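You operate a simulated robot arm through the tools that you are given. There is no shell and no other tool. Be economical: measure what you need, move in short steps, check, and stop when the job is done.

Carry out the task below with a simulated two-armed robot. There is one attempt and no reset: what you move stays moved.

Task
On the top of the blue bench, fold the cloth in half.

Only the result counts: the job must be done as asked and must still hold three seconds after the hand-in. Knocking over, shifting, dropping, spilling or breaking anything else fails it. Flat cloth is picked up by pressing the open fingertips on it (5 to 10 N) and closing them slowly along it; thin cloth reads only 2 to 8 mm in the jaws.

Robot
Two 7-joint arms with two-finger parallel grippers on one trunk, on a base that drives. Base frame: it is fixed to the floor where the robot stands at the start and does not move with it; the origin is under the middle of the robot, x ahead of it, y to its left, z up. Lengths are in m, angles in rad, forces in N, time in s.
The left shoulder is at the start at [0.07, 0.163, 1.12], the right one opposite. Places, roughly: top of the blue bench [0.6, -0.2, 0.9]. Payload 3.43 kg a hand.
The tool frame of a hand sits at the grasp point between the pads (the TCP): z along the fingers, y along the line on which they close. The tips reach 0.034 m beyond it. Largest opening 0.128 m; finger width 0.024, thickness 0.012; the body of the gripper, 0.048 by 0.13 m, starts 0.096 m behind the TCP.
Orientation is that of the tool frame in the base frame, as a unit quaternion [x, y, z, w]. With the fingers straight down and closing along the base's y, the tool's x points along the base's -x, its y along +y and its z along -z.

Tools
- The arms move only by the tool servo_tool. It takes "left_moves", "right_moves" or both (then of equal length, played together; a hand with none holds still); each is one flat list of numbers, 6 for each row, row after row: the shift along the base's x, y, z in mm, then the turn, a rotation vector about the base's x, y, z in rad. In form: [tx, ty, tz, ax, ay, az, tx, ty, tz, ax, ay, az, ...]. A call has 1 to 8 rows; each row is the pose to reach, as a shift and turn from the pose commanded when the call began. "left_fingers" and "right_fingers" are, for a hand that has rows, the gripper command, from -1 (shut) to 1 (fully open), values between in proportion, set as the call begins (left out, the last holds). Rows are played at 5 a second. More than 0.05 m and 0.15 rad between two rows, or a gripper value outside its range, and nothing of the call is played. Where a pose cannot be reached the arm comes as near as it can. A force on the tool above 40 N (or 10 N above the force at the start of the call, whichever is more), or a blocked arm, ends the call early, and 0.2 s more pass. Each finger travels about 0.153 m/s and halts on what it meets, pressing with about 31 N; the grip force reading is that of the motor and also rises with nothing between the fingers. The clock runs only during rows and for 0.2 s after the last one: add rows that repeat a pose to give the fingers time. The reply holds the time, the measured pose of the TCP, the force on the tool along the base axes, the opening and the grip force, in the units named above and with some noise, with the torque about the TCP (base axes, N m) and any sound that the robot's microphone picked up, and new pictures: "show" is both (left out), scene, wrist or none (wrist: the cameras of the hands that moved).
- Cameras (640 x 400 px; columns grow to the right, rows downward): "scene" is now at [0.1386, 0.0108, 1.3458]; the picture's right is [0.11, -0.99, 0.00], its down [-0.59, -0.06, -0.81] and it looks along [0.80, 0.09, -0.59] (base axes); focal length 283 px, centre (320, 200). "left" rides on the left gripper at [0.076, 0.011, -0.16] in its tool frame; the picture's right is [-0.15, 0.99, 0.00], its down [-0.88, -0.13, -0.46] and it looks along [-0.45, -0.07, 0.89] (tool axes); focal length 234 px, centre (320, 200). "right" rides on the right gripper at [0.076, -0.011, -0.16] in its tool frame; the picture's right is [0.15, 0.99, 0.00], its down [-0.88, 0.13, -0.46] and it looks along [-0.45, 0.07, 0.89] (tool axes); focal length 234 px, centre (320, 200).
- lift_body(by): slides the trunk up (or, below 0, down) by that many m; the arms and the scene camera ride with it, the base frame stays. It gives what a move gives, with no picture.
- base_move(legs): drives the robot by 1 to 6 legs, each [ahead, left, turn to the left] in m, m and rad, along the robot's own axes; the way and the turn of a leg run together, so that a leg with both is an arc; at most 1.5 m and 3.142 rad a leg. The arms and the cameras ride along, it lands a little off, and it stops where it bumps. It gives what a move gives, and a new picture of the scene camera.
- turn_head(pan, tilt): turns the head with the scene camera to pan (to the left, within 1.501 rad either way) and tilt (down, from -0.506 to 1.204), counted from straight ahead of the robot. It gives what a move gives, and a new picture of the scene camera.
- measure_at(camera, pixels): for up to 12 pixels [column, row] of the newest picture of that camera ("zoom" is the newest enlarged one), the place [x, y, z] in the base frame of the surface seen there, good to about 0.002 m. It takes no simulated time.
- zoom(camera, box): a new picture of the part [left, top, right, bottom] of that camera's present view, enlarged. It takes no simulated time.
- sign_off(): hands the job in; it is judged then, once.

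Work in short steps. Measure before you move; look again where a grasp or a placing could have gone wrong, and mend it. You have 80 turns and 260 pictures in all, those below and enlarged ones among them. Open the grippers and draw the arms clear of the work before you hand the job in, unless the task says otherwise; then end with one line.

The tools are called after "Call:" by a JSON object that holds its "method" and its "body". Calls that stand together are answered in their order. servo_tool: Moves the arms, as the interface text tells. Its arguments: {"type":"object","properties":{"left_moves":{"type":"array","items":{"type":"number"}},"left_fingers":{"type":"number"},"right_moves":{"type":"array","items":{"type":"number"}},"right_fingers":{"type":"number"},"show":{"type":"string","enum":["both","scene","wrist","none"]}},"required":[]} The other tools are called the same way: lift_body (by) slides the trunk up or down; base_move (legs) drives the base; turn_head (pan, tilt) turns the head that bears the scene camera; measure_at (camera, pixels) gives the place of the surface under pixels of a picture; zoom (camera, box) takes an enlarged picture of a part of a camera's view; sign_off () hands the job in.

At the start:

```text
clock: 0.0
left_ee_pos: [0.6355, 0.322, 1.0461]
left_orientation: [0.0, 1.0, 0.0, 0.001]
left_contact_force: [0.4, 0.2, 0.3]
left_torque: [-0.02, 0.0, 0.02]
left_width: 0.128
left_grip_force: 0.1
right_ee_pos: [0.6058, -0.2613, 1.1038]
right_orientation: [0.001, 1.0, 0.0, 0.0]
right_contact_force: [0.6, 0.7, -0.3]
right_torque: [0.02, 0.01, -0.01]
right_width: 0.1279
right_grip_force: 0.0
trunk travel left (down, up): [-0.6, 0.34]
robot x, y, heading: [0.0014, -0.001, 0.0]
head pan, tilt: [0.106, 0.63]
```

scene: 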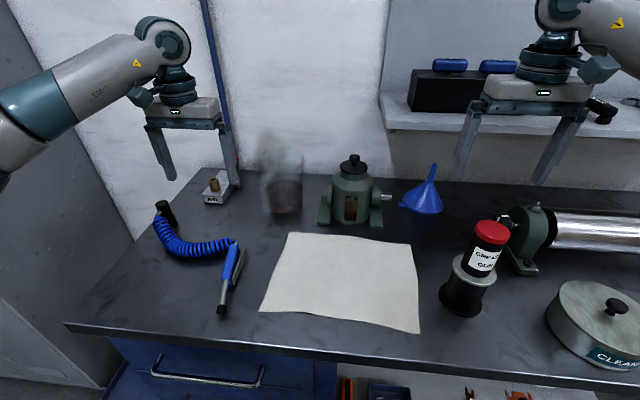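
right: 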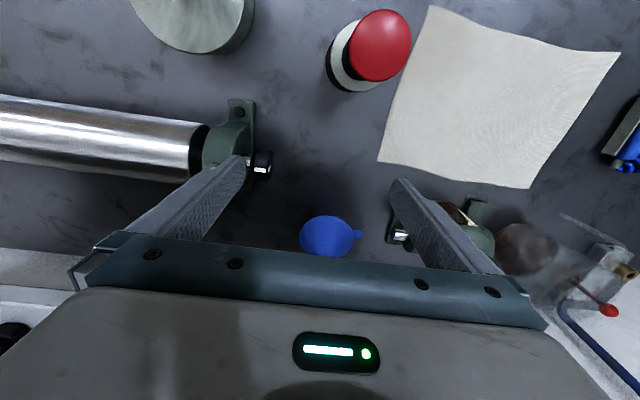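
left: 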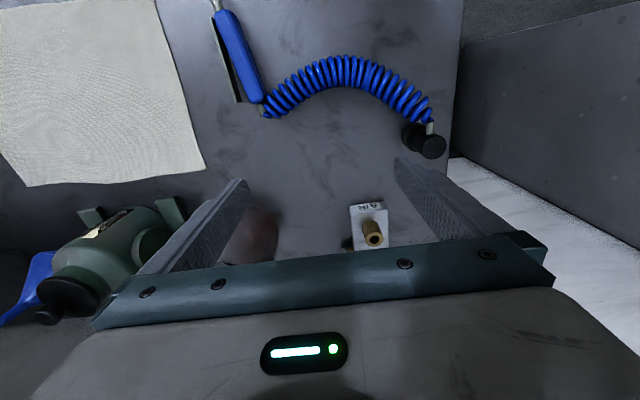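

The cloth is seen with corners near (289,233), (411,244), (420,332), (260,311) in the scene picture. I measure its corners and the neighbours.

Call:
{"method": "measure_at", "body": {"camera": "scene", "pixels": [[290, 234], [410, 245], [418, 331], [261, 310], [340, 280], [220, 310], [235, 245], [460, 300], [470, 255], [350, 222], [350, 160], [300, 345]]}}

Call:
{"method": "zoom", "body": {"camera": "scene", "box": [200, 200, 520, 400]}}

```text
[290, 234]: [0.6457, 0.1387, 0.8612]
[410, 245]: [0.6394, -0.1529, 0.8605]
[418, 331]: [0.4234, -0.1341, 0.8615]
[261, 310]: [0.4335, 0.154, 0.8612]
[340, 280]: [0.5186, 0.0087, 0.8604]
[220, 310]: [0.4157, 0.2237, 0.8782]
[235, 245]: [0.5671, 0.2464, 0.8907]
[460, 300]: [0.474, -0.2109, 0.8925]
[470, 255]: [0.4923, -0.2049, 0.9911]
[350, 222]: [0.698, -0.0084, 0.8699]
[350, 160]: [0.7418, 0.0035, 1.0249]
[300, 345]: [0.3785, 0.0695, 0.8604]
```

```text
2.00 times, centred on (360, 300) of scene
```

zoom: 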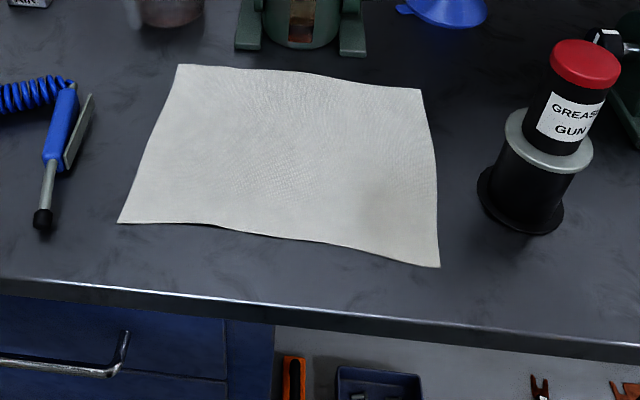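

Cloth is about 0.29 (y) by 0.21 (x), so I'll fold the near edge onto the far edge with both hands. I measure the edge points where I would pinch, and the grease gun.

Call:
{"method": "measure_at", "body": {"camera": "zoom", "pixels": [[122, 220], [170, 222], [210, 225], [300, 237], [380, 252], [436, 264], [182, 68], [240, 71], [300, 74], [360, 84], [416, 92], [490, 200]]}}

Call:
{"method": "measure_at", "body": {"camera": "right", "pixels": [[380, 45], [409, 45], [345, 50], [380, 75], [330, 50]]}}

```text
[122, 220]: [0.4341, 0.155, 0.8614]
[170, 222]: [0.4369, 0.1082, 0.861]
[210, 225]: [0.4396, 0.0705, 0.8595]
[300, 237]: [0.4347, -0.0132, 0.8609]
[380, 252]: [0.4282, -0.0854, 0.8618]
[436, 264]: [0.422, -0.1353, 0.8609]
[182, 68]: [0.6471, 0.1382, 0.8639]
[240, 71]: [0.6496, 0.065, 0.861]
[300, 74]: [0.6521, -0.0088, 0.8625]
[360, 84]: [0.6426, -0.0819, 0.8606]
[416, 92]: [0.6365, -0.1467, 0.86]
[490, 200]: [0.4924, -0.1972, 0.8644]
```

```text
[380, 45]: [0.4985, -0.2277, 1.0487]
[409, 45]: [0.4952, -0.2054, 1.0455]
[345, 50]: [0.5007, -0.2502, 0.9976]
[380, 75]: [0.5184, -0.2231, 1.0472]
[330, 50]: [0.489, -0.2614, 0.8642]
```

Near edge lies at x≈0.436 (left) / 0.426 (right); the gun centre is near (0.497,-0.228), so a right grip at y≈-0.102 is clear. I move both hands above their grip points with narrowed fingers.

Call:
{"method": "servo_tool", "body": {"left_moves": [-23.7, -25, 0, 0, 0, 0, -47.4, -50, 0, 0, 0, 0, -71, -75, 0, 0, 0, 0, -95, -100, 0, 0, 0, 0, -118.5, -125, 0, 0, 0, 0, -142, -150, 0, 0, 0, 0, -166, -175, 0, 0, 0, 0, -189.5, -200, 0, 0, 0, 0], "right_moves": [0, 40, 0, 0, 0, 0, 0, 80, 0, 0, 0, 0, 0, 120, 0, 0, 0, 0, 0, 159, 0, 0, 0, 0, -43, 159, 0, 0, 0, 0, -86, 159, 0, 0, 0, 0, -128, 159, 0, 0, 0, 0, -169, 159, 0, 0, 0, 0], "left_fingers": -0.3, "right_fingers": -0.3}}

```text
clock: 1.8
left_ee_pos: [0.442, 0.1218, 1.0456]
left_orientation: [-0.001, 1.0, 0.001, -0.001]
left_contact_force: [-0.6, -0.6, -0.4]
left_torque: [0.02, -0.01, 0.02]
left_width: 0.0448
left_grip_force: 0.1
right_ee_pos: [0.4351, -0.1011, 1.1047]
right_orientation: [0.002, 1.0, 0.001, 0.001]
right_contact_force: [-0.5, 0.5, 0.0]
right_torque: [0.01, -0.06, 0.01]
right_width: 0.0448
right_grip_force: 0.0
trunk travel left (down, up): [-0.6, 0.34]
robot x, y, heading: [0.0033, -0.0019, -0.002]
head pan, tilt: [0.106, 0.63]
```

scene: 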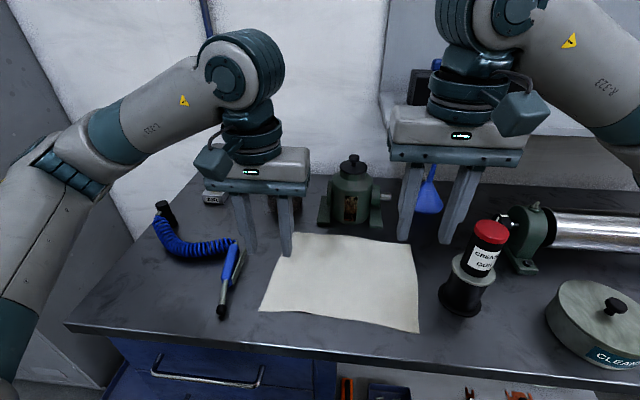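
right: 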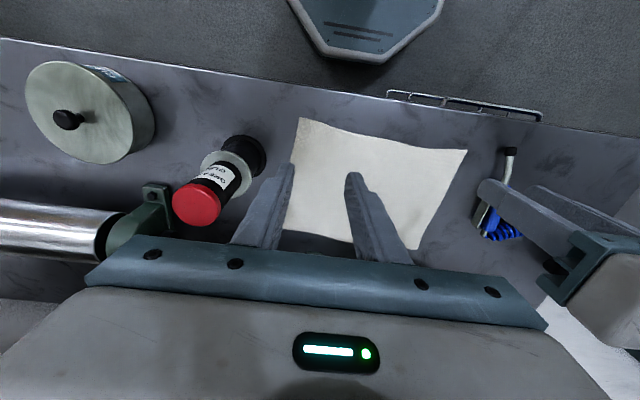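
left: 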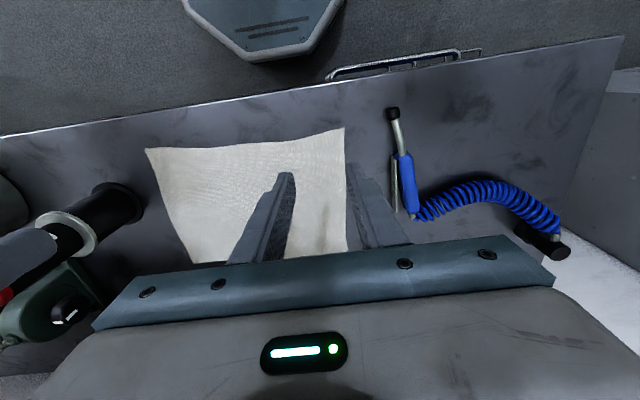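

Both are above their points. I lower to about 1 cm above the cloth.

Call:
{"method": "servo_tool", "body": {"left_moves": [1, 0, -28, 0, 0, 0, 2, 0, -56, 0, 0, 0, 3, 0, -84, 0, 0, 0, 3, 0, -112, 0, 0, 0, 3, 0, -138, 0, 0, 0, 3, 0, -138, 0, 0, 0], "right_moves": [1, 0, -40, 0, 0, 0, 2, 0, -80, 0, 0, 0, 2, 0, -120, 0, 0, 0, 2, 0, -160, 0, 0, 0, 2, 0, -197, 0, 0, 0, 2, 0, -197, 0, 0, 0]}}

```text
clock: 3.2
left_ee_pos: [0.4442, 0.1229, 0.9098]
left_orientation: [0.0, 1.0, 0.0, -0.001]
left_contact_force: [-0.8, 0.0, -0.3]
left_torque: [-0.03, -0.02, -0.02]
left_width: 0.0449
left_grip_force: 0.1
right_ee_pos: [0.4378, -0.1029, 0.9082]
right_orientation: [0.001, 1.0, 0.0, 0.001]
right_contact_force: [-0.5, -0.2, -0.2]
right_torque: [-0.01, 0.01, 0.04]
right_width: 0.0448
right_grip_force: 0.2
trunk travel left (down, up): [-0.6, 0.34]
robot x, y, heading: [0.0, -0.0011, -0.0]
head pan, tilt: [0.106, 0.63]
```

scene: 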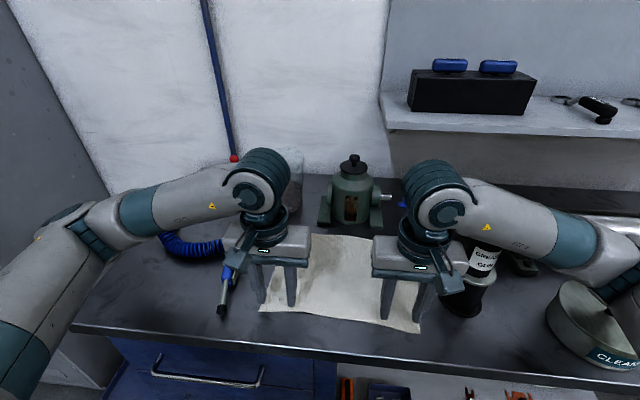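
right: 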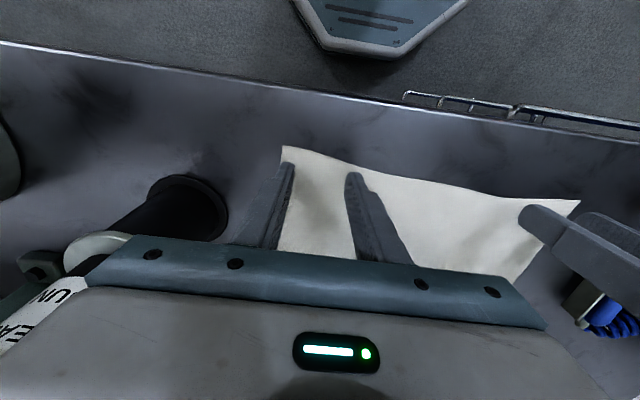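
left: 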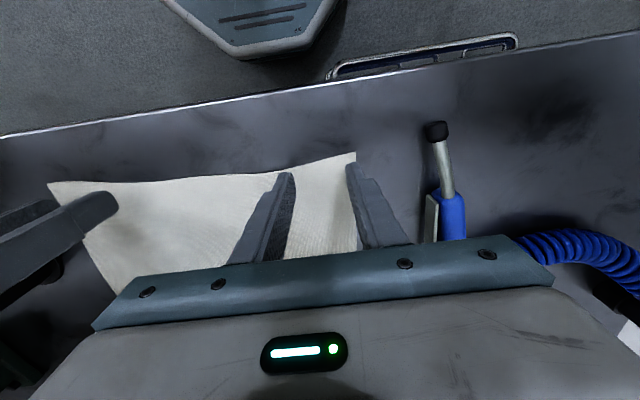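

Outer fingers are right at the corners, so I shift each 6 mm inward and creep down to contact.

Call:
{"method": "servo_tool", "body": {"left_moves": [0, -6, -4, 0, 0, 0, 0, -6, -8, 0, 0, 0, 0, -6, -12, 0, 0, 0, 0, -6, -14, 0, 0, 0, 0, -6, -14, 0, 0, 0], "right_moves": [0, 6, -4, 0, 0, 0, 0, 6, -8, 0, 0, 0, 0, 6, -12, 0, 0, 0, 0, 6, -14, 0, 0, 0, 0, 6, -14, 0, 0, 0], "show": "wrist"}}

```text
clock: 4.4
left_ee_pos: [0.4433, 0.1153, 0.8975]
left_orientation: [-0.001, 1.0, 0.0, 0.002]
left_contact_force: [-0.1, -0.3, 0.3]
left_torque: [0.0, 0.03, -0.02]
left_width: 0.0448
left_grip_force: 0.0
right_ee_pos: [0.4348, -0.0961, 0.8963]
right_orientation: [0.002, 1.0, 0.0, 0.004]
right_contact_force: [0.4, 0.2, 0.7]
right_torque: [-0.01, 0.01, -0.01]
right_width: 0.0449
right_grip_force: 0.0
trunk travel left (down, up): [-0.6, 0.34]
robot x, y, heading: [-0.0034, 0.0037, 0.002]
head pan, tilt: [0.106, 0.63]
```

right: 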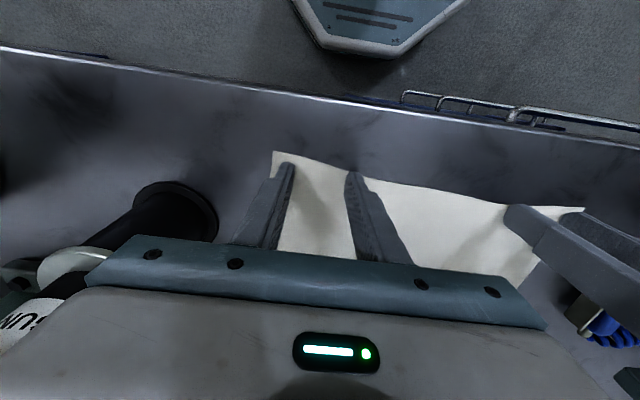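
left: 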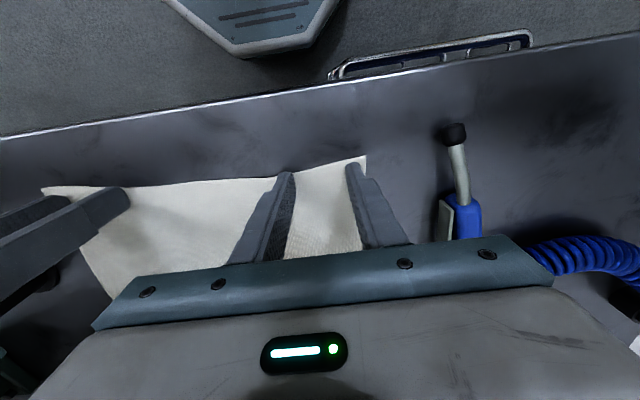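

Grips are nicely placed just inside the near edge, no contact yet. I go a few millimetres further down to get the pressing force.

Call:
{"method": "servo_tool", "body": {"left_moves": [0, 0, -2, 0, 0, 0, 0, 0, -4, 0, 0, 0, 0, 0, -4, 0, 0, 0], "right_moves": [0, 0, -2, 0, 0, 0, 0, 0, -4, 0, 0, 0, 0, 0, -4, 0, 0, 0], "show": "none"}}

```text
clock: 4.9
left_ee_pos: [0.4451, 0.1161, 0.8953]
left_orientation: [0.0, 1.0, -0.001, 0.004]
left_contact_force: [-0.9, 0.4, 20.0]
left_torque: [0.32, 0.08, -0.01]
left_width: 0.0448
left_grip_force: 0.1
right_ee_pos: [0.4382, -0.0958, 0.8953]
right_orientation: [0.001, 1.0, 0.002, 0.005]
right_contact_force: [0.3, 0.4, 21.4]
right_torque: [-0.45, 0.1, 0.01]
right_width: 0.045
right_grip_force: 0.0
trunk travel left (down, up): [-0.6, 0.34]
robot x, y, heading: [0.0002, -0.0013, 0.003]
head pan, tilt: [0.106, 0.63]
stopped in row 2 (right hand): the force on the tool passed its limit (the readings are from after the stop); the commanded pose is now the measured one
```

About 20 N, too hard; I ease up by under a millimetre and read the force.

Call:
{"method": "servo_tool", "body": {"left_moves": [0, 0, -0.3, 0, 0, 0, 0, 0, -0.3, 0, 0, 0], "right_moves": [0, 0, -0.3, 0, 0, 0, 0, 0, -0.3, 0, 0, 0], "show": "none"}}

```text
clock: 5.5
left_ee_pos: [0.4449, 0.1146, 0.8957]
left_orientation: [0.001, 1.0, 0.0, 0.003]
left_contact_force: [2.6, 0.7, 37.7]
left_torque: [0.58, -0.03, -0.1]
left_width: 0.0448
left_grip_force: 0.0
right_ee_pos: [0.4377, -0.0959, 0.8945]
right_orientation: [0.003, 1.0, 0.001, 0.006]
right_contact_force: [4.5, 3.1, 39.3]
right_torque: [-0.75, 0.09, 0.1]
right_width: 0.0446
right_grip_force: 0.1
trunk travel left (down, up): [-0.6, 0.34]
robot x, y, heading: [-0.0045, -0.0009, 0.004]
head pan, tilt: [0.106, 0.63]
```

Force rose to ~38 N; I raise by 1.2 mm.

Call:
{"method": "servo_tool", "body": {"left_moves": [0, 0, 1.2, 0, 0, 0, 0, 0, 1.2, 0, 0, 0], "right_moves": [0, 0, 1.2, 0, 0, 0, 0, 0, 1.2, 0, 0, 0], "show": "none"}}

```text
clock: 6.1
left_ee_pos: [0.4447, 0.1154, 0.8955]
left_orientation: [0.0, 1.0, 0.0, 0.002]
left_contact_force: [2.6, 0.4, 35.8]
left_torque: [0.36, -0.05, 0.0]
left_width: 0.0448
left_grip_force: 0.0
right_ee_pos: [0.4363, -0.095, 0.8949]
right_orientation: [0.001, 1.0, -0.001, 0.004]
right_contact_force: [5.6, 0.3, 37.1]
right_torque: [-0.53, -0.06, 0.05]
right_width: 0.0447
right_grip_force: 0.0
trunk travel left (down, up): [-0.6, 0.34]
robot x, y, heading: [0.0013, -0.0008, -0.001]
head pan, tilt: [0.106, 0.63]
```

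Only a small drop; raise 3 mm more.

Call:
{"method": "servo_tool", "body": {"left_moves": [0, 0, 1.5, 0, 0, 0, 0, 0, 3, 0, 0, 0, 0, 0, 3, 0, 0, 0], "right_moves": [0, 0, 1.5, 0, 0, 0, 0, 0, 3, 0, 0, 0, 0, 0, 3, 0, 0, 0], "show": "none"}}

```text
clock: 6.9
left_ee_pos: [0.445, 0.1152, 0.8964]
left_orientation: [0.0, 1.0, 0.001, 0.001]
left_contact_force: [0.7, 0.3, 1.1]
left_torque: [0.01, 0.02, 0.01]
left_width: 0.0449
left_grip_force: 0.0
right_ee_pos: [0.4368, -0.0966, 0.8964]
right_orientation: [0.0, 1.0, 0.001, 0.001]
right_contact_force: [-0.1, 1.8, 8.1]
right_torque: [0.0, 0.05, 0.02]
right_width: 0.0444
right_grip_force: 0.1
trunk travel left (down, up): [-0.6, 0.34]
robot x, y, heading: [-0.0059, 0.0022, 0.0]
head pan, tilt: [0.106, 0.63]
```

Right at 8 N, left at 1 N. I lower the left 0.6 mm and begin closing in small increments.

Call:
{"method": "servo_tool", "body": {"left_moves": [0, 0, -0.6, 0, 0, 0, 0, 0, -0.6, 0, 0, 0], "right_moves": [0, 0, 0, 0, 0, 0, 0, 0, 0, 0, 0, 0], "left_fingers": -0.35, "right_fingers": -0.4, "show": "wrist"}}

```text
clock: 7.5
left_ee_pos: [0.4457, 0.1145, 0.8969]
left_orientation: [-0.001, 1.0, 0.0, 0.0]
left_contact_force: [-0.2, 0.1, -0.5]
left_torque: [-0.01, 0.0, -0.02]
left_width: 0.0415
left_grip_force: 0.0
right_ee_pos: [0.4378, -0.0967, 0.8969]
right_orientation: [0.001, 1.0, 0.0, 0.0]
right_contact_force: [-0.9, -0.8, -0.1]
right_torque: [-0.02, 0.03, -0.02]
right_width: 0.0383
right_grip_force: 0.1
trunk travel left (down, up): [-0.6, 0.34]
robot x, y, heading: [-0.003, 0.0024, -0.002]
head pan, tilt: [0.106, 0.63]
```

right: 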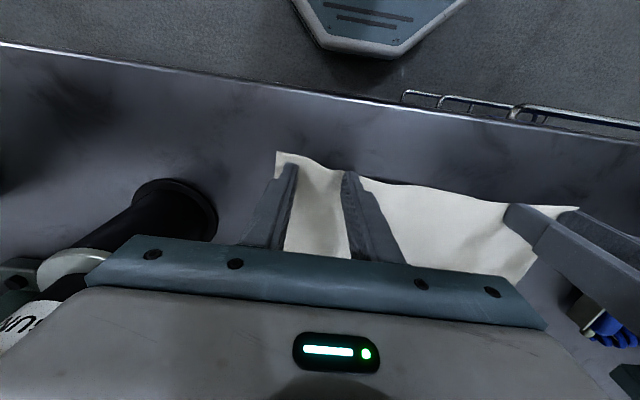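
left: 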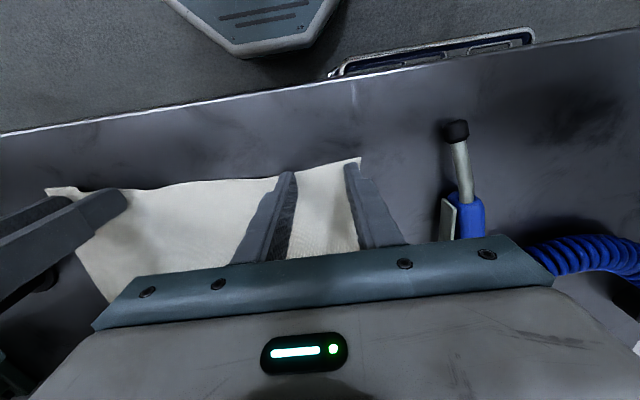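

Both lifted free (readings lag). I lower 1.5 mm with hold time, fingers kept.

Call:
{"method": "servo_tool", "body": {"left_moves": [0, 0, -1.5, 0, 0, 0, 0, 0, -1.5, 0, 0, 0, 0, 0, -1.5, 0, 0, 0, 0, 0, -1.5, 0, 0, 0], "right_moves": [0, 0, -1.2, 0, 0, 0, 0, 0, -1.2, 0, 0, 0, 0, 0, -1.2, 0, 0, 0, 0, 0, -1.2, 0, 0, 0], "show": "none"}}

```text
clock: 8.5
left_ee_pos: [0.4461, 0.1149, 0.8952]
left_orientation: [0.0, 1.0, 0.0, 0.002]
left_contact_force: [-0.2, 0.2, 8.9]
left_torque: [0.1, 0.05, 0.01]
left_width: 0.0416
left_grip_force: 0.0
right_ee_pos: [0.4382, -0.0956, 0.8963]
right_orientation: [0.001, 1.0, 0.001, 0.003]
right_contact_force: [0.4, 0.0, 4.2]
right_torque: [-0.07, -0.02, 0.0]
right_width: 0.0382
right_grip_force: 0.1
trunk travel left (down, up): [-0.6, 0.34]
robot x, y, heading: [0.0032, -0.0007, -0.0]
head pan, tilt: [0.106, 0.63]
```

Pressing 9 N (left) and 4 N (right). I lower the right 0.3 mm and close a step.

Call:
{"method": "servo_tool", "body": {"left_moves": [0, 0, 0, 0, 0, 0], "right_moves": [0, 0, -0.3, 0, 0, 0], "left_fingers": -0.45, "right_fingers": -0.5, "show": "wrist"}}

```text
clock: 8.9
left_ee_pos: [0.4459, 0.1155, 0.8953]
left_orientation: [0.0, 1.0, 0.0, 0.001]
left_contact_force: [1.2, -0.2, 7.8]
left_torque: [-0.01, -0.02, -0.02]
left_width: 0.0348
left_grip_force: 0.2
right_ee_pos: [0.4377, -0.0961, 0.8952]
right_orientation: [0.001, 1.0, 0.0, 0.002]
right_contact_force: [-0.9, -0.7, 10.3]
right_torque: [-0.13, 0.05, -0.04]
right_width: 0.0316
right_grip_force: 0.1
trunk travel left (down, up): [-0.6, 0.34]
robot x, y, heading: [-0.0003, 0.0007, 0.004]
head pan, tilt: [0.106, 0.63]
```

right: 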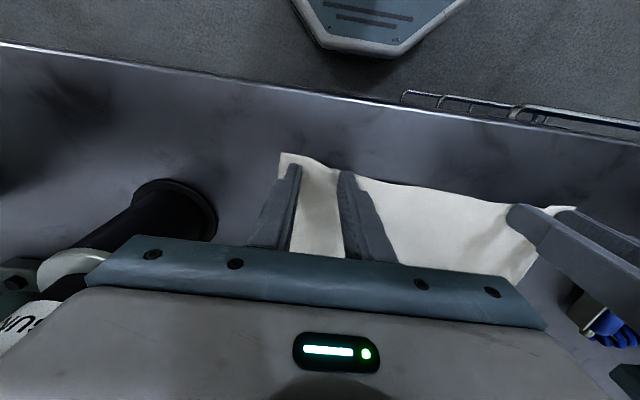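
left: 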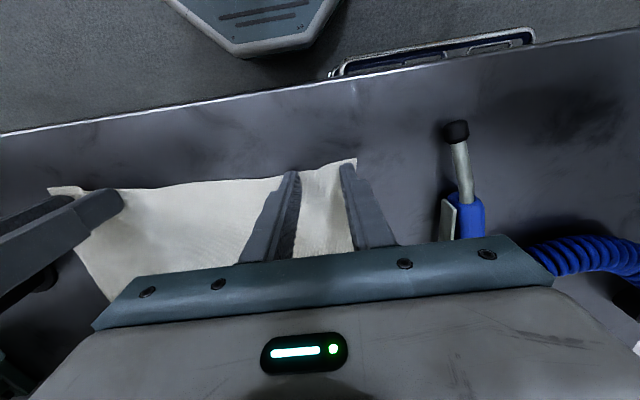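

The corners travel with the fingers, so the cloth is gathering. I keep closing.

Call:
{"method": "servo_tool", "body": {"left_moves": [0, 0, 0, 0, 0, 0], "right_moves": [0, 0, 0, 0, 0, 0], "left_fingers": -0.57, "right_fingers": -0.6, "show": "none"}}

Call:
{"method": "servo_tool", "body": {"left_moves": [0, 0, 0, 0, 0, 0], "right_moves": [0, 0, 0, 0, 0, 0], "left_fingers": -0.7, "right_fingers": -0.7, "show": "wrist"}}

```text
clock: 9.3
left_ee_pos: [0.4463, 0.115, 0.8959]
left_orientation: [0.0, 1.0, 0.0, 0.0]
left_contact_force: [1.0, -0.1, 9.4]
left_torque: [0.03, -0.03, 0.0]
left_width: 0.0268
left_grip_force: 0.1
right_ee_pos: [0.4374, -0.0957, 0.8959]
right_orientation: [0.001, 1.0, 0.0, 0.002]
right_contact_force: [-0.1, 0.5, 11.8]
right_torque: [-0.1, 0.04, -0.01]
right_width: 0.0247
right_grip_force: 0.1
trunk travel left (down, up): [-0.6, 0.34]
robot x, y, heading: [0.0052, 0.0019, 0.005]
head pan, tilt: [0.106, 0.63]
```

```text
clock: 9.7
left_ee_pos: [0.4451, 0.1163, 0.8956]
left_orientation: [-0.001, 1.0, 0.0, 0.001]
left_contact_force: [0.3, -0.1, 7.6]
left_torque: [-0.01, 0.0, 0.03]
left_width: 0.0187
left_grip_force: 0.0
right_ee_pos: [0.4376, -0.0957, 0.8956]
right_orientation: [0.002, 1.0, 0.001, 0.003]
right_contact_force: [0.7, 1.3, 12.3]
right_torque: [-0.06, 0.05, -0.04]
right_width: 0.0186
right_grip_force: 0.1
trunk travel left (down, up): [-0.6, 0.34]
robot x, y, heading: [-0.0014, -0.0001, 0.002]
head pan, tilt: [0.106, 0.63]
```

right: 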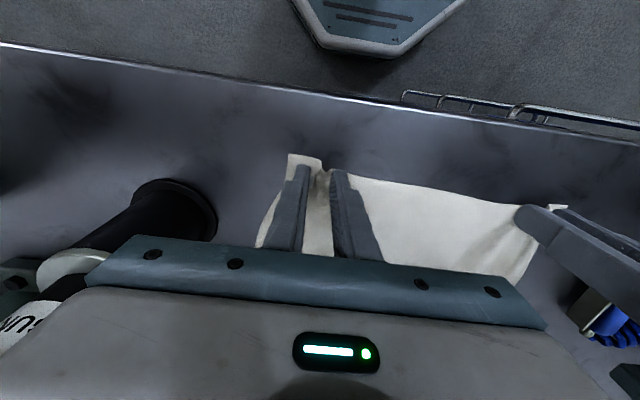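
left: 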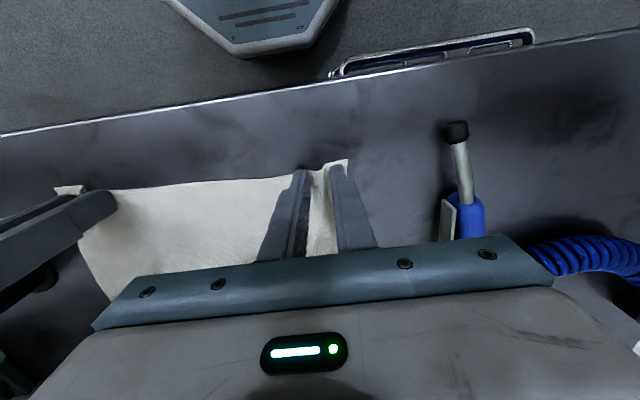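

Cloth is buckling into a ridge between both pairs of fingers. I finish closing in two steps.

Call:
{"method": "servo_tool", "body": {"left_moves": [0, 0, 0, 0, 0, 0], "right_moves": [0, 0, 0, 0, 0, 0], "left_fingers": -0.83, "right_fingers": -0.83, "show": "none"}}

Call:
{"method": "servo_tool", "body": {"left_moves": [0, 0, 0, 0, 0, 0, 0, 0, 0, 0, 0, 0], "right_moves": [0, 0, 0, 0, 0, 0, 0, 0, 0, 0, 0, 0], "left_fingers": -1, "right_fingers": -1, "show": "wrist"}}

```text
clock: 10.1
left_ee_pos: [0.4446, 0.115, 0.8959]
left_orientation: [0.001, 1.0, 0.0, 0.001]
left_contact_force: [0.2, -3.3, 8.2]
left_torque: [-0.06, 0.01, -0.01]
left_width: 0.0115
left_grip_force: 0.8
right_ee_pos: [0.4378, -0.0961, 0.8958]
right_orientation: [0.001, 1.0, 0.0, 0.003]
right_contact_force: [-0.4, 2.3, 12.9]
right_torque: [0.03, 0.06, -0.02]
right_width: 0.0108
right_grip_force: 0.1
trunk travel left (down, up): [-0.6, 0.34]
robot x, y, heading: [0.0006, -0.0016, 0.001]
head pan, tilt: [0.106, 0.63]
```

```text
clock: 10.7
left_ee_pos: [0.445, 0.1144, 0.8958]
left_orientation: [0.0, 1.0, 0.0, 0.001]
left_contact_force: [-1.5, -9.0, 8.4]
left_torque: [-0.33, -0.01, 0.0]
left_width: 0.007
left_grip_force: 30.8
right_ee_pos: [0.4386, -0.0952, 0.8949]
right_orientation: [0.0, 1.0, 0.001, 0.003]
right_contact_force: [0.6, 10.5, 12.9]
right_torque: [0.34, 0.05, -0.07]
right_width: 0.0021
right_grip_force: 30.8
trunk travel left (down, up): [-0.6, 0.34]
robot x, y, heading: [0.0011, -0.0012, 0.001]
head pan, tilt: [0.106, 0.63]
```

right: 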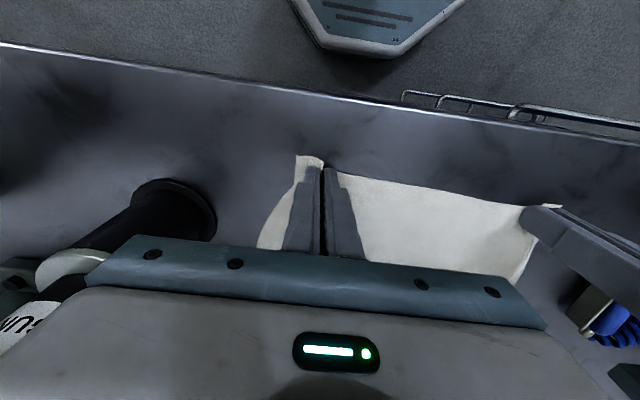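
left: 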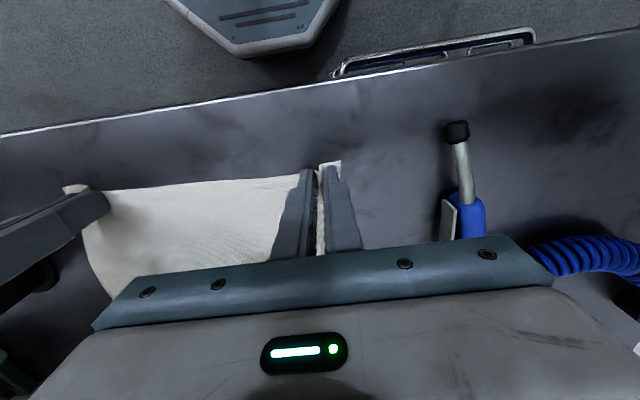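

Widths 7 mm and 2 mm suggest both hold cloth. I lift 30 mm to check.

Call:
{"method": "servo_tool", "body": {"left_moves": [2, 0, 10, 0, 0, 0, 5, 0, 20, 0, 0, 0, 8, 0, 30, 0, 0, 0], "right_moves": [2, 0, 10, 0, 0, 0, 5, 0, 20, 0, 0, 0, 8, 0, 30, 0, 0, 0]}}

```text
clock: 11.5
left_ee_pos: [0.4536, 0.116, 0.9241]
left_orientation: [0.0, 1.0, -0.001, 0.0]
left_contact_force: [-0.9, -11.4, 0.1]
left_torque: [-0.41, 0.07, -0.06]
left_width: 0.0061
left_grip_force: 30.5
right_ee_pos: [0.4448, -0.0965, 0.9245]
right_orientation: [0.001, 1.0, 0.0, 0.001]
right_contact_force: [0.7, 11.6, -1.3]
right_torque: [0.41, -0.01, -0.03]
right_width: 0.0024
right_grip_force: 30.6
trunk travel left (down, up): [-0.6, 0.34]
robot x, y, heading: [-0.0001, -0.0013, 0.001]
head pan, tilt: [0.106, 0.63]
```

scene: 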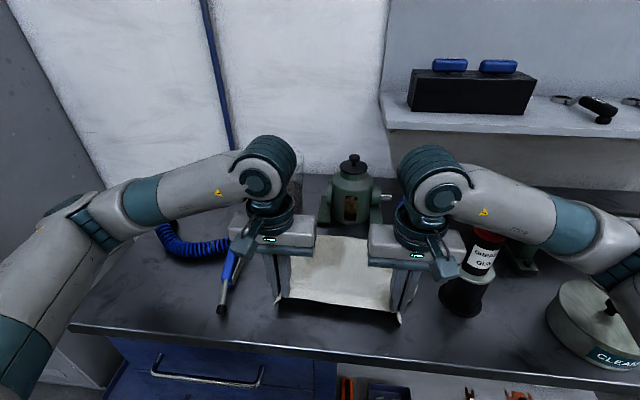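
right: 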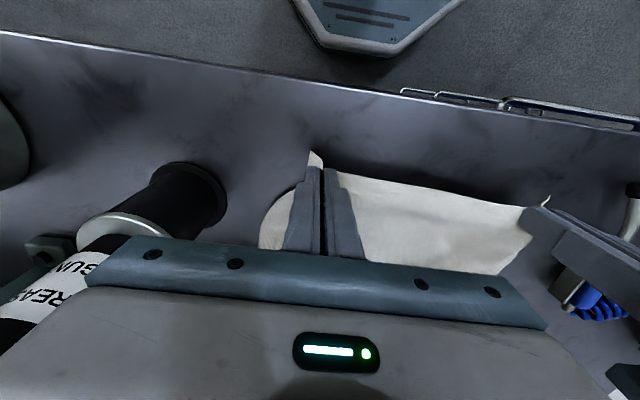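
left: 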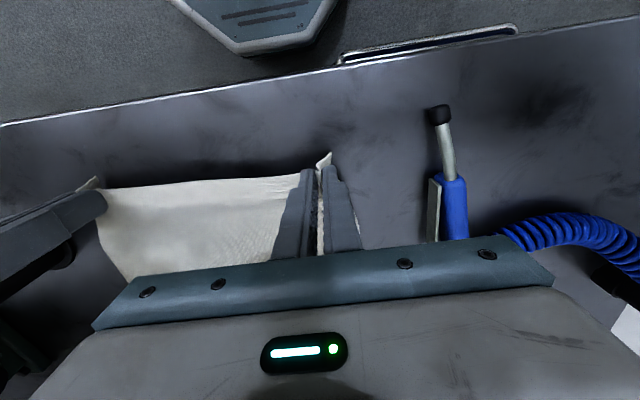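

Both corners are lifted and held. I relax lateral tension 4 mm per side and carry the edge along the first half of the arc.

Call:
{"method": "servo_tool", "body": {"left_moves": [10, -2, 12, 0, 0, 0, 20, -4, 22, 0, 0, 0, 33, -4, 32, 0, 0, 0, 47, -4, 40, 0, 0, 0, 64, -4, 46, 0, 0, 0, 82, -4, 48, 0, 0, 0], "right_moves": [10, 2, 12, 0, 0, 0, 20, 4, 22, 0, 0, 0, 33, 4, 32, 0, 0, 0, 47, 4, 40, 0, 0, 0, 64, 4, 46, 0, 0, 0, 82, 4, 48, 0, 0, 0]}}

```text
clock: 12.9
left_ee_pos: [0.538, 0.1116, 0.9742]
left_orientation: [0.0, 1.0, 0.0, 0.0]
left_contact_force: [-0.1, -2.1, 0.5]
left_torque: [-0.11, 0.01, -0.02]
left_width: 0.0023
left_grip_force: 30.5
right_ee_pos: [0.5306, -0.0905, 0.9728]
right_orientation: [0.001, 1.0, -0.001, 0.0]
right_contact_force: [0.1, 2.0, 0.1]
right_torque: [0.08, -0.01, -0.01]
right_width: 0.002
right_grip_force: 30.5
trunk travel left (down, up): [-0.6, 0.34]
robot x, y, heading: [0.003, -0.0035, -0.002]
head pan, tilt: [0.106, 0.63]
```

scene: 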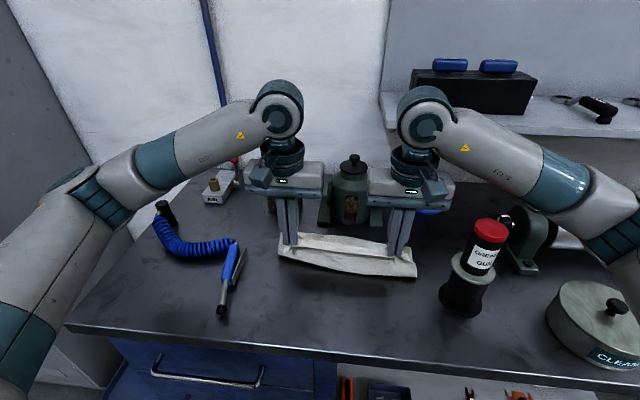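
right: 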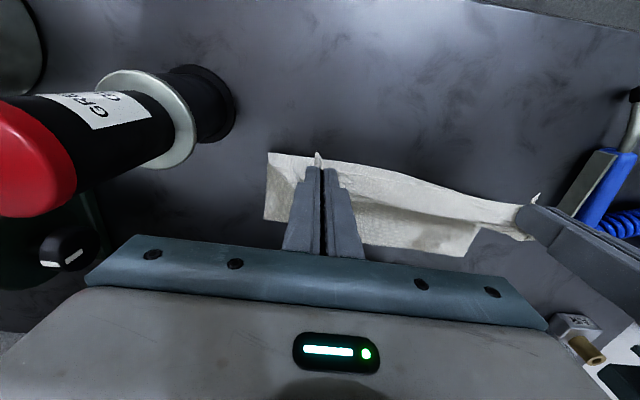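
left: 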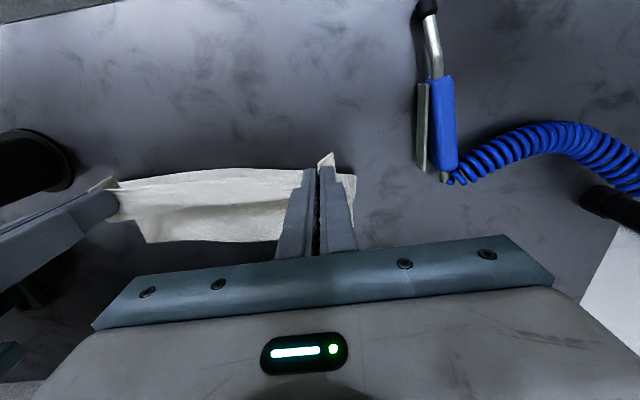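

Fold is forming cleanly. I carry on through the second half of the arc to just above the far edge.

Call:
{"method": "servo_tool", "body": {"left_moves": [18, 0, -2, 0, 0, 0, 35, 0, -8, 0, 0, 0, 50, 0, -17, 0, 0, 0, 65, 0, -26, 0, 0, 0, 77, 0, -37, 0, 0, 0, 87, 0, -48, 0, 0, 0, 95, 0, -57, 0, 0, 0, 102, 0, -64, 0, 0, 0], "right_moves": [18, 0, -2, 0, 0, 0, 35, 0, -8, 0, 0, 0, 50, 0, -17, 0, 0, 0, 65, 0, -26, 0, 0, 0, 77, 0, -37, 0, 0, 0, 87, 0, -48, 0, 0, 0, 95, 0, -57, 0, 0, 0, 102, 0, -64, 0, 0, 0]}}

Call:
{"method": "zoom", "body": {"camera": "scene", "box": [220, 160, 480, 322]}}

```text
clock: 14.7
left_ee_pos: [0.6394, 0.1121, 0.9077]
left_orientation: [0.0, 1.0, 0.0, 0.0]
left_contact_force: [0.1, -2.9, 0.1]
left_torque: [-0.1, 0.05, 0.01]
left_width: 0.0023
left_grip_force: 30.6
right_ee_pos: [0.6318, -0.0904, 0.909]
right_orientation: [0.002, 1.0, 0.0, 0.002]
right_contact_force: [0.9, 3.0, -1.8]
right_torque: [0.1, 0.02, -0.05]
right_width: 0.0024
right_grip_force: 31.6
trunk travel left (down, up): [-0.6, 0.34]
robot x, y, heading: [0.0011, 0.002, 0.001]
head pan, tilt: [0.106, 0.63]
```

scene: 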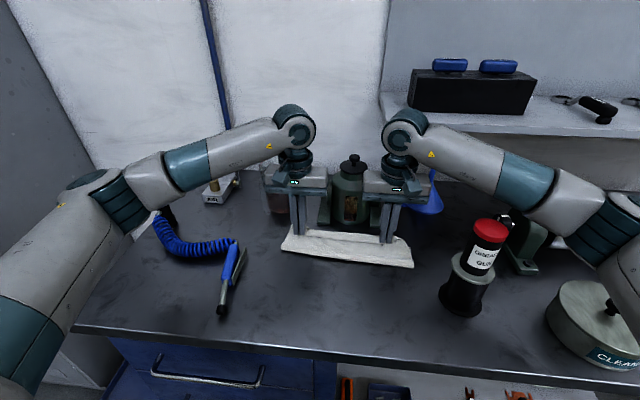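
right: 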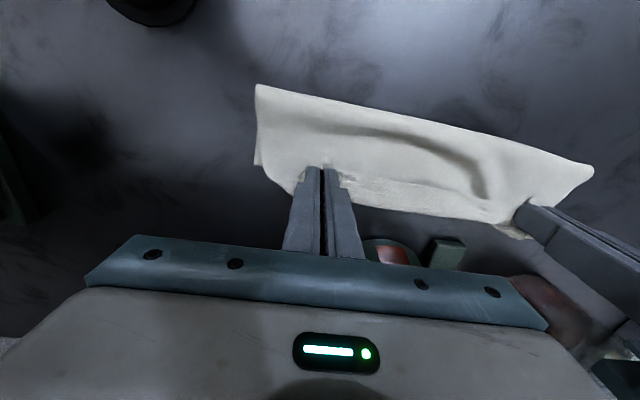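
left: 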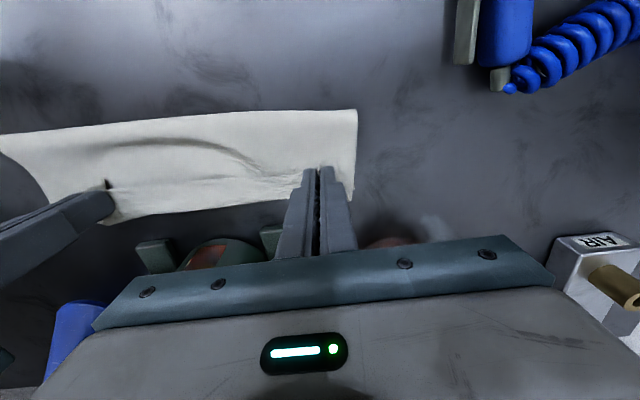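

```text
2.46 times, centred on (350, 241) of scene
```

zoom: 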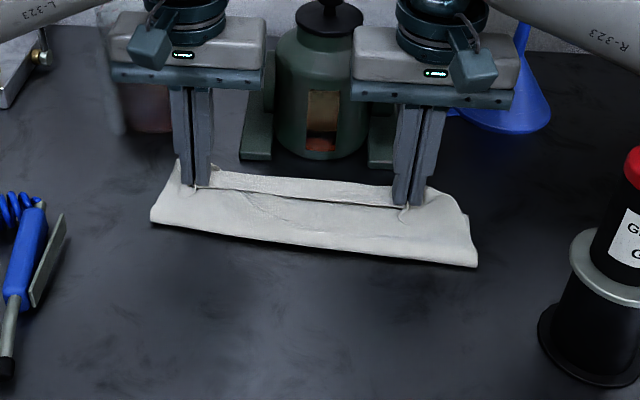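

I check where the fold line and the far edges lie now.

Call:
{"method": "measure_at", "body": {"camera": "zoom", "pixels": [[155, 220], [240, 232], [320, 242], [400, 253], [470, 260], [260, 177], [300, 180], [340, 184], [260, 192], [300, 197], [445, 195], [178, 168]]}}

```text
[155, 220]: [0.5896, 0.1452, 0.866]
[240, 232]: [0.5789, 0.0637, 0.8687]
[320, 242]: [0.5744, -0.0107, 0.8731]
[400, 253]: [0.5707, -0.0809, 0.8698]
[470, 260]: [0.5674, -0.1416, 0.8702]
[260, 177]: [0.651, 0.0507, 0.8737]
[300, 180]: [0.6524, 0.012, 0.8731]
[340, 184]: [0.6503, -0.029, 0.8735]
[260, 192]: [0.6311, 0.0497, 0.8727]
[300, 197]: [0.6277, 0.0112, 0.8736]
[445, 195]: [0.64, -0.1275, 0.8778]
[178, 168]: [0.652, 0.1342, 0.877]
```

Fold line sits at x≈0.57–0.59, further than expected; I look closer at the far edge.

Call:
{"method": "zoom", "body": {"camera": "scene", "box": [275, 215, 425, 275]}}

Call:
{"method": "zoom", "body": {"camera": "right", "box": [230, 70, 610, 270]}}

Call:
{"method": "measure_at", "body": {"camera": "right", "pixels": [[260, 90], [400, 125], [520, 150], [259, 165], [280, 178], [295, 190], [400, 204], [450, 212], [500, 222], [520, 236], [400, 190], [450, 180]]}}

Call:
{"method": "measure_at", "body": {"camera": "left", "pixels": [[355, 113], [355, 150], [350, 195], [280, 197], [200, 208], [130, 217], [200, 120], [100, 130], [104, 222]]}}

```text
4.27 times, centred on (350, 245) of scene
```

zoom: 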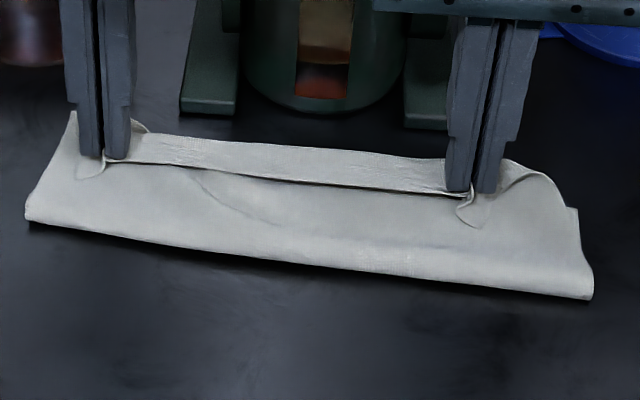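

```text
1.68 times, centred on (420, 170) of right
```

zoom: 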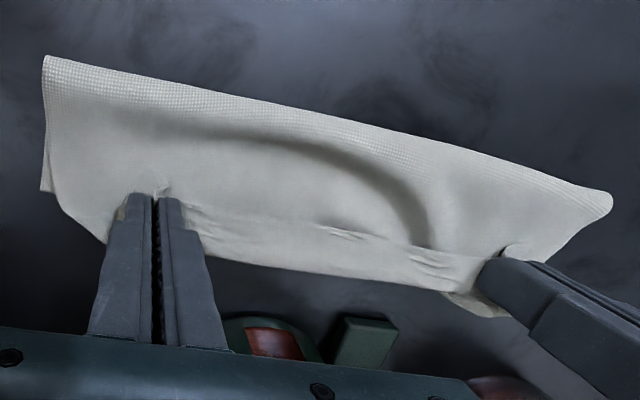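

```text
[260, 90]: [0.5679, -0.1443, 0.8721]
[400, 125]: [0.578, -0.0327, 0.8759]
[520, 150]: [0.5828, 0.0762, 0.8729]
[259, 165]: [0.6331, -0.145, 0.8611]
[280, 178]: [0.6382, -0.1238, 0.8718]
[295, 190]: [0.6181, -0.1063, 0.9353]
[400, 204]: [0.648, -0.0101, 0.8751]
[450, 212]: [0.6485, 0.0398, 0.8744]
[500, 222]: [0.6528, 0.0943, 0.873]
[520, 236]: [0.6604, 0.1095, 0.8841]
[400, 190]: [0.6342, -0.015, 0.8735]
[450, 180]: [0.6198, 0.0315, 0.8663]
```

```text
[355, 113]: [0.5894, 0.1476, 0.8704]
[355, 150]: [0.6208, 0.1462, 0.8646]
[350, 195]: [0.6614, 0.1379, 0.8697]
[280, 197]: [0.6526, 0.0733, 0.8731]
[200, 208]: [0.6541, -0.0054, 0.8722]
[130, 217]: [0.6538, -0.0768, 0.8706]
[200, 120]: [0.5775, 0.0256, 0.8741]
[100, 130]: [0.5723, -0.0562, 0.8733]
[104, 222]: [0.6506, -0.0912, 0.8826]
```

The hem is turned back under the grip (a ~20 mm flap at x 0.63–0.65) because I gripped 20 mm deep, which also pulled the fold line too far (0.57–0.59 instead of ~0.54). I retrace the arc to unfold, then will regrip with a shallower overlap.

Call:
{"method": "servo_tool", "body": {"left_moves": [-7, 0, 9, 0, 0, 0, -17, 0, 20, 0, 0, 0, -28, 0, 30, 0, 0, 0, -40, 0, 41, 0, 0, 0, -54, 0, 51, 0, 0, 0, -70, 0, 58, 0, 0, 0, -86, 0, 63, 0, 0, 0, -102, 0, 64, 0, 0, 0], "right_moves": [-7, 0, 9, 0, 0, 0, -17, 0, 20, 0, 0, 0, -28, 0, 30, 0, 0, 0, -40, 0, 41, 0, 0, 0, -54, 0, 51, 0, 0, 0, -70, 0, 58, 0, 0, 0, -86, 0, 63, 0, 0, 0, -102, 0, 64, 0, 0, 0], "show": "none"}}

Call:
{"method": "servo_tool", "body": {"left_moves": [-18, 0, -2, 0, 0, 0, -35, 0, -8, 0, 0, 0, -49, 0, -16, 0, 0, 0, -62, 0, -26, 0, 0, 0, -74, 0, -37, 0, 0, 0, -82, 0, -48, 0, 0, 0, -88, 1, -58, 0, 0, 0, -91, 2, -66, 0, 0, 0], "right_moves": [-18, 0, -2, 0, 0, 0, -35, 0, -8, 0, 0, 0, -49, 0, -16, 0, 0, 0, -62, 0, -26, 0, 0, 0, -74, 0, -37, 0, 0, 0, -82, 0, -48, 0, 0, 0, -88, -1, -58, 0, 0, 0, -91, -2, -66, 0, 0, 0]}}

```text
clock: 16.5
left_ee_pos: [0.5368, 0.1112, 0.9744]
left_orientation: [0.0, 1.0, 0.0, 0.0]
left_contact_force: [-0.9, -1.9, 0.1]
left_torque: [-0.08, 0.0, -0.02]
left_width: 0.0025
left_grip_force: 31.1
right_ee_pos: [0.5293, -0.0929, 0.9735]
right_orientation: [0.002, 1.0, -0.001, 0.001]
right_contact_force: [0.4, 2.5, -1.0]
right_torque: [0.09, -0.05, -0.05]
right_width: 0.002
right_grip_force: 31.1
trunk travel left (down, up): [-0.6, 0.34]
robot x, y, heading: [0.0005, 0.0019, -0.001]
head pan, tilt: [0.106, 0.63]
```

```text
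clock: 18.3
left_ee_pos: [0.4442, 0.1136, 0.9083]
left_orientation: [0.0, 1.0, -0.001, 0.0]
left_contact_force: [0.4, -7.5, 0.3]
left_torque: [-0.29, 0.0, -0.03]
left_width: 0.002
left_grip_force: 31.3
right_ee_pos: [0.4398, -0.0931, 0.9044]
right_orientation: [0.001, 1.0, 0.002, 0.001]
right_contact_force: [1.1, 7.7, -0.2]
right_torque: [0.25, -0.03, -0.03]
right_width: 0.0022
right_grip_force: 31.3
trunk travel left (down, up): [-0.6, 0.34]
robot x, y, heading: [-0.0017, 0.0014, 0.001]
head pan, tilt: [0.106, 0.63]
```

scene: 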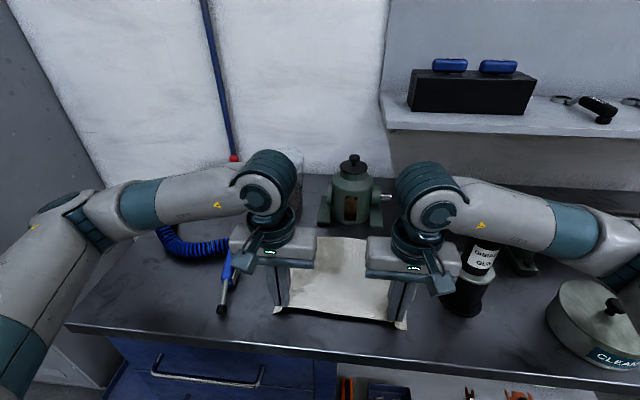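
right: 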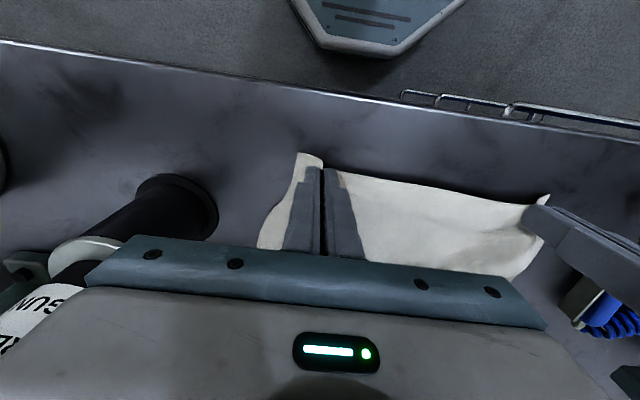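
left: 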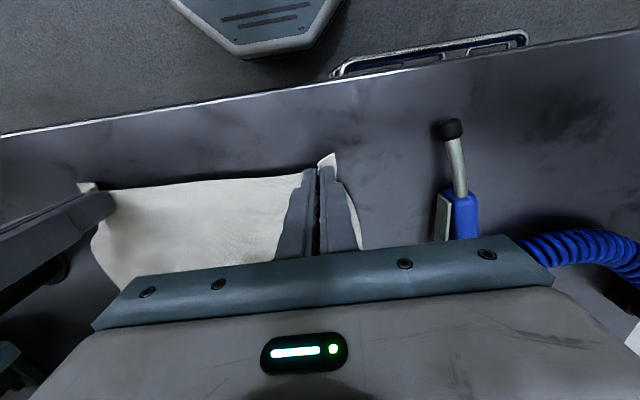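

Unfolded cleanly. I lower the tips to the bench and open to the original width, which also spreads the gathers.

Call:
{"method": "servo_tool", "body": {"left_moves": [-1, 0, -5, 0, 0, 0, -1, 0, -10, 0, 0, 0, -1, 0, -10, 0, 0, 0], "right_moves": [-1, 0, -4, 0, 0, 0, -1, 0, -8, 0, 0, 0, -1, 0, -8, 0, 0, 0], "show": "none"}}

Call:
{"method": "servo_tool", "body": {"left_moves": [0, 0, 0, 0, 0, 0, 0, 0, 0, 0, 0, 0], "right_moves": [0, 0, 0, 0, 0, 0, 0, 0, 0, 0, 0, 0], "left_fingers": -0.3, "right_fingers": -0.3, "show": "wrist"}}

```text
clock: 19.1
left_ee_pos: [0.4446, 0.1131, 0.8971]
left_orientation: [0.0, 1.0, 0.0, 0.001]
left_contact_force: [0.5, -8.4, 10.3]
left_torque: [-0.32, -0.09, -0.05]
left_width: 0.0025
left_grip_force: 31.2
right_ee_pos: [0.4359, -0.0944, 0.8974]
right_orientation: [0.0, 1.0, 0.001, 0.001]
right_contact_force: [0.5, 8.3, -0.3]
right_torque: [0.3, -0.04, -0.02]
right_width: 0.002
right_grip_force: 31.1
trunk travel left (down, up): [-0.6, 0.34]
robot x, y, heading: [0.0006, 0.0023, 0.005]
head pan, tilt: [0.106, 0.63]
```

```text
clock: 19.7
left_ee_pos: [0.4448, 0.1136, 0.8948]
left_orientation: [0.0, 1.0, 0.001, 0.0]
left_contact_force: [-0.2, 0.0, 3.3]
left_torque: [0.04, 0.02, -0.01]
left_width: 0.0434
left_grip_force: 0.1
right_ee_pos: [0.4349, -0.0945, 0.8964]
right_orientation: [0.001, 1.0, 0.0, 0.001]
right_contact_force: [-0.3, 0.3, -0.3]
right_torque: [0.02, -0.01, -0.02]
right_width: 0.0447
right_grip_force: 0.0
trunk travel left (down, up): [-0.6, 0.34]
robot x, y, heading: [-0.0009, 0.0007, -0.0]
head pan, tilt: [0.106, 0.63]
```

right: 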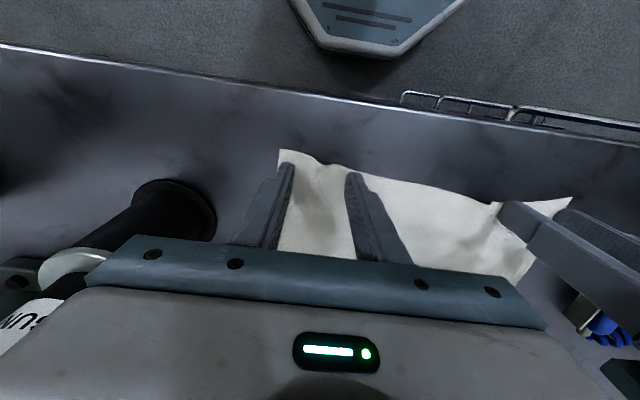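
left: 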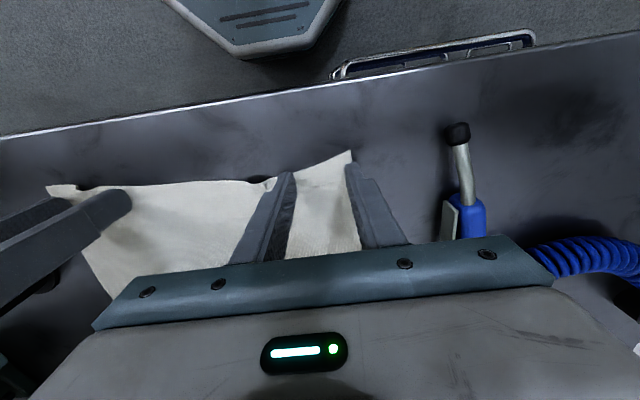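

Released near the original position with a wavy hem. I raise the hands to see and measure the near edge.

Call:
{"method": "servo_tool", "body": {"left_moves": [0, 0, 30, 0, 0, 0, 0, 0, 70, 0, 0, 0, 0, 0, 110, 0, 0, 0, 0, 0, 130, 0, 0, 0], "right_moves": [0, 0, 30, 0, 0, 0, 0, 0, 70, 0, 0, 0, 0, 0, 110, 0, 0, 0, 0, 0, 130, 0, 0, 0], "show": "none"}}

Call:
{"method": "zoom", "body": {"camera": "scene", "box": [240, 220, 440, 345]}}

```text
clock: 20.7
left_ee_pos: [0.4442, 0.1122, 1.0279]
left_orientation: [0.001, 1.0, 0.0, 0.001]
left_contact_force: [-0.8, -0.8, 0.1]
left_torque: [0.0, -0.03, -0.01]
left_width: 0.0446
left_grip_force: 0.0
right_ee_pos: [0.4383, -0.09, 1.0284]
right_orientation: [0.001, 1.0, 0.0, 0.002]
right_contact_force: [0.1, -0.6, 1.0]
right_torque: [-0.02, 0.04, 0.04]
right_width: 0.0447
right_grip_force: 0.1
trunk travel left (down, up): [-0.6, 0.34]
robot x, y, heading: [-0.0024, -0.0009, 0.001]
head pan, tilt: [0.106, 0.63]
```

```text
3.20 times, centred on (340, 282) of scene
```

zoom: 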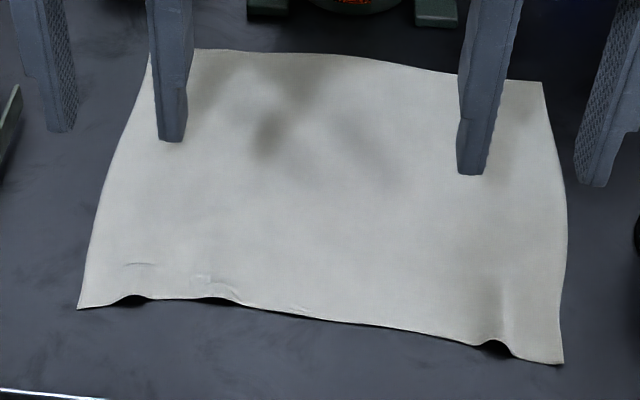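

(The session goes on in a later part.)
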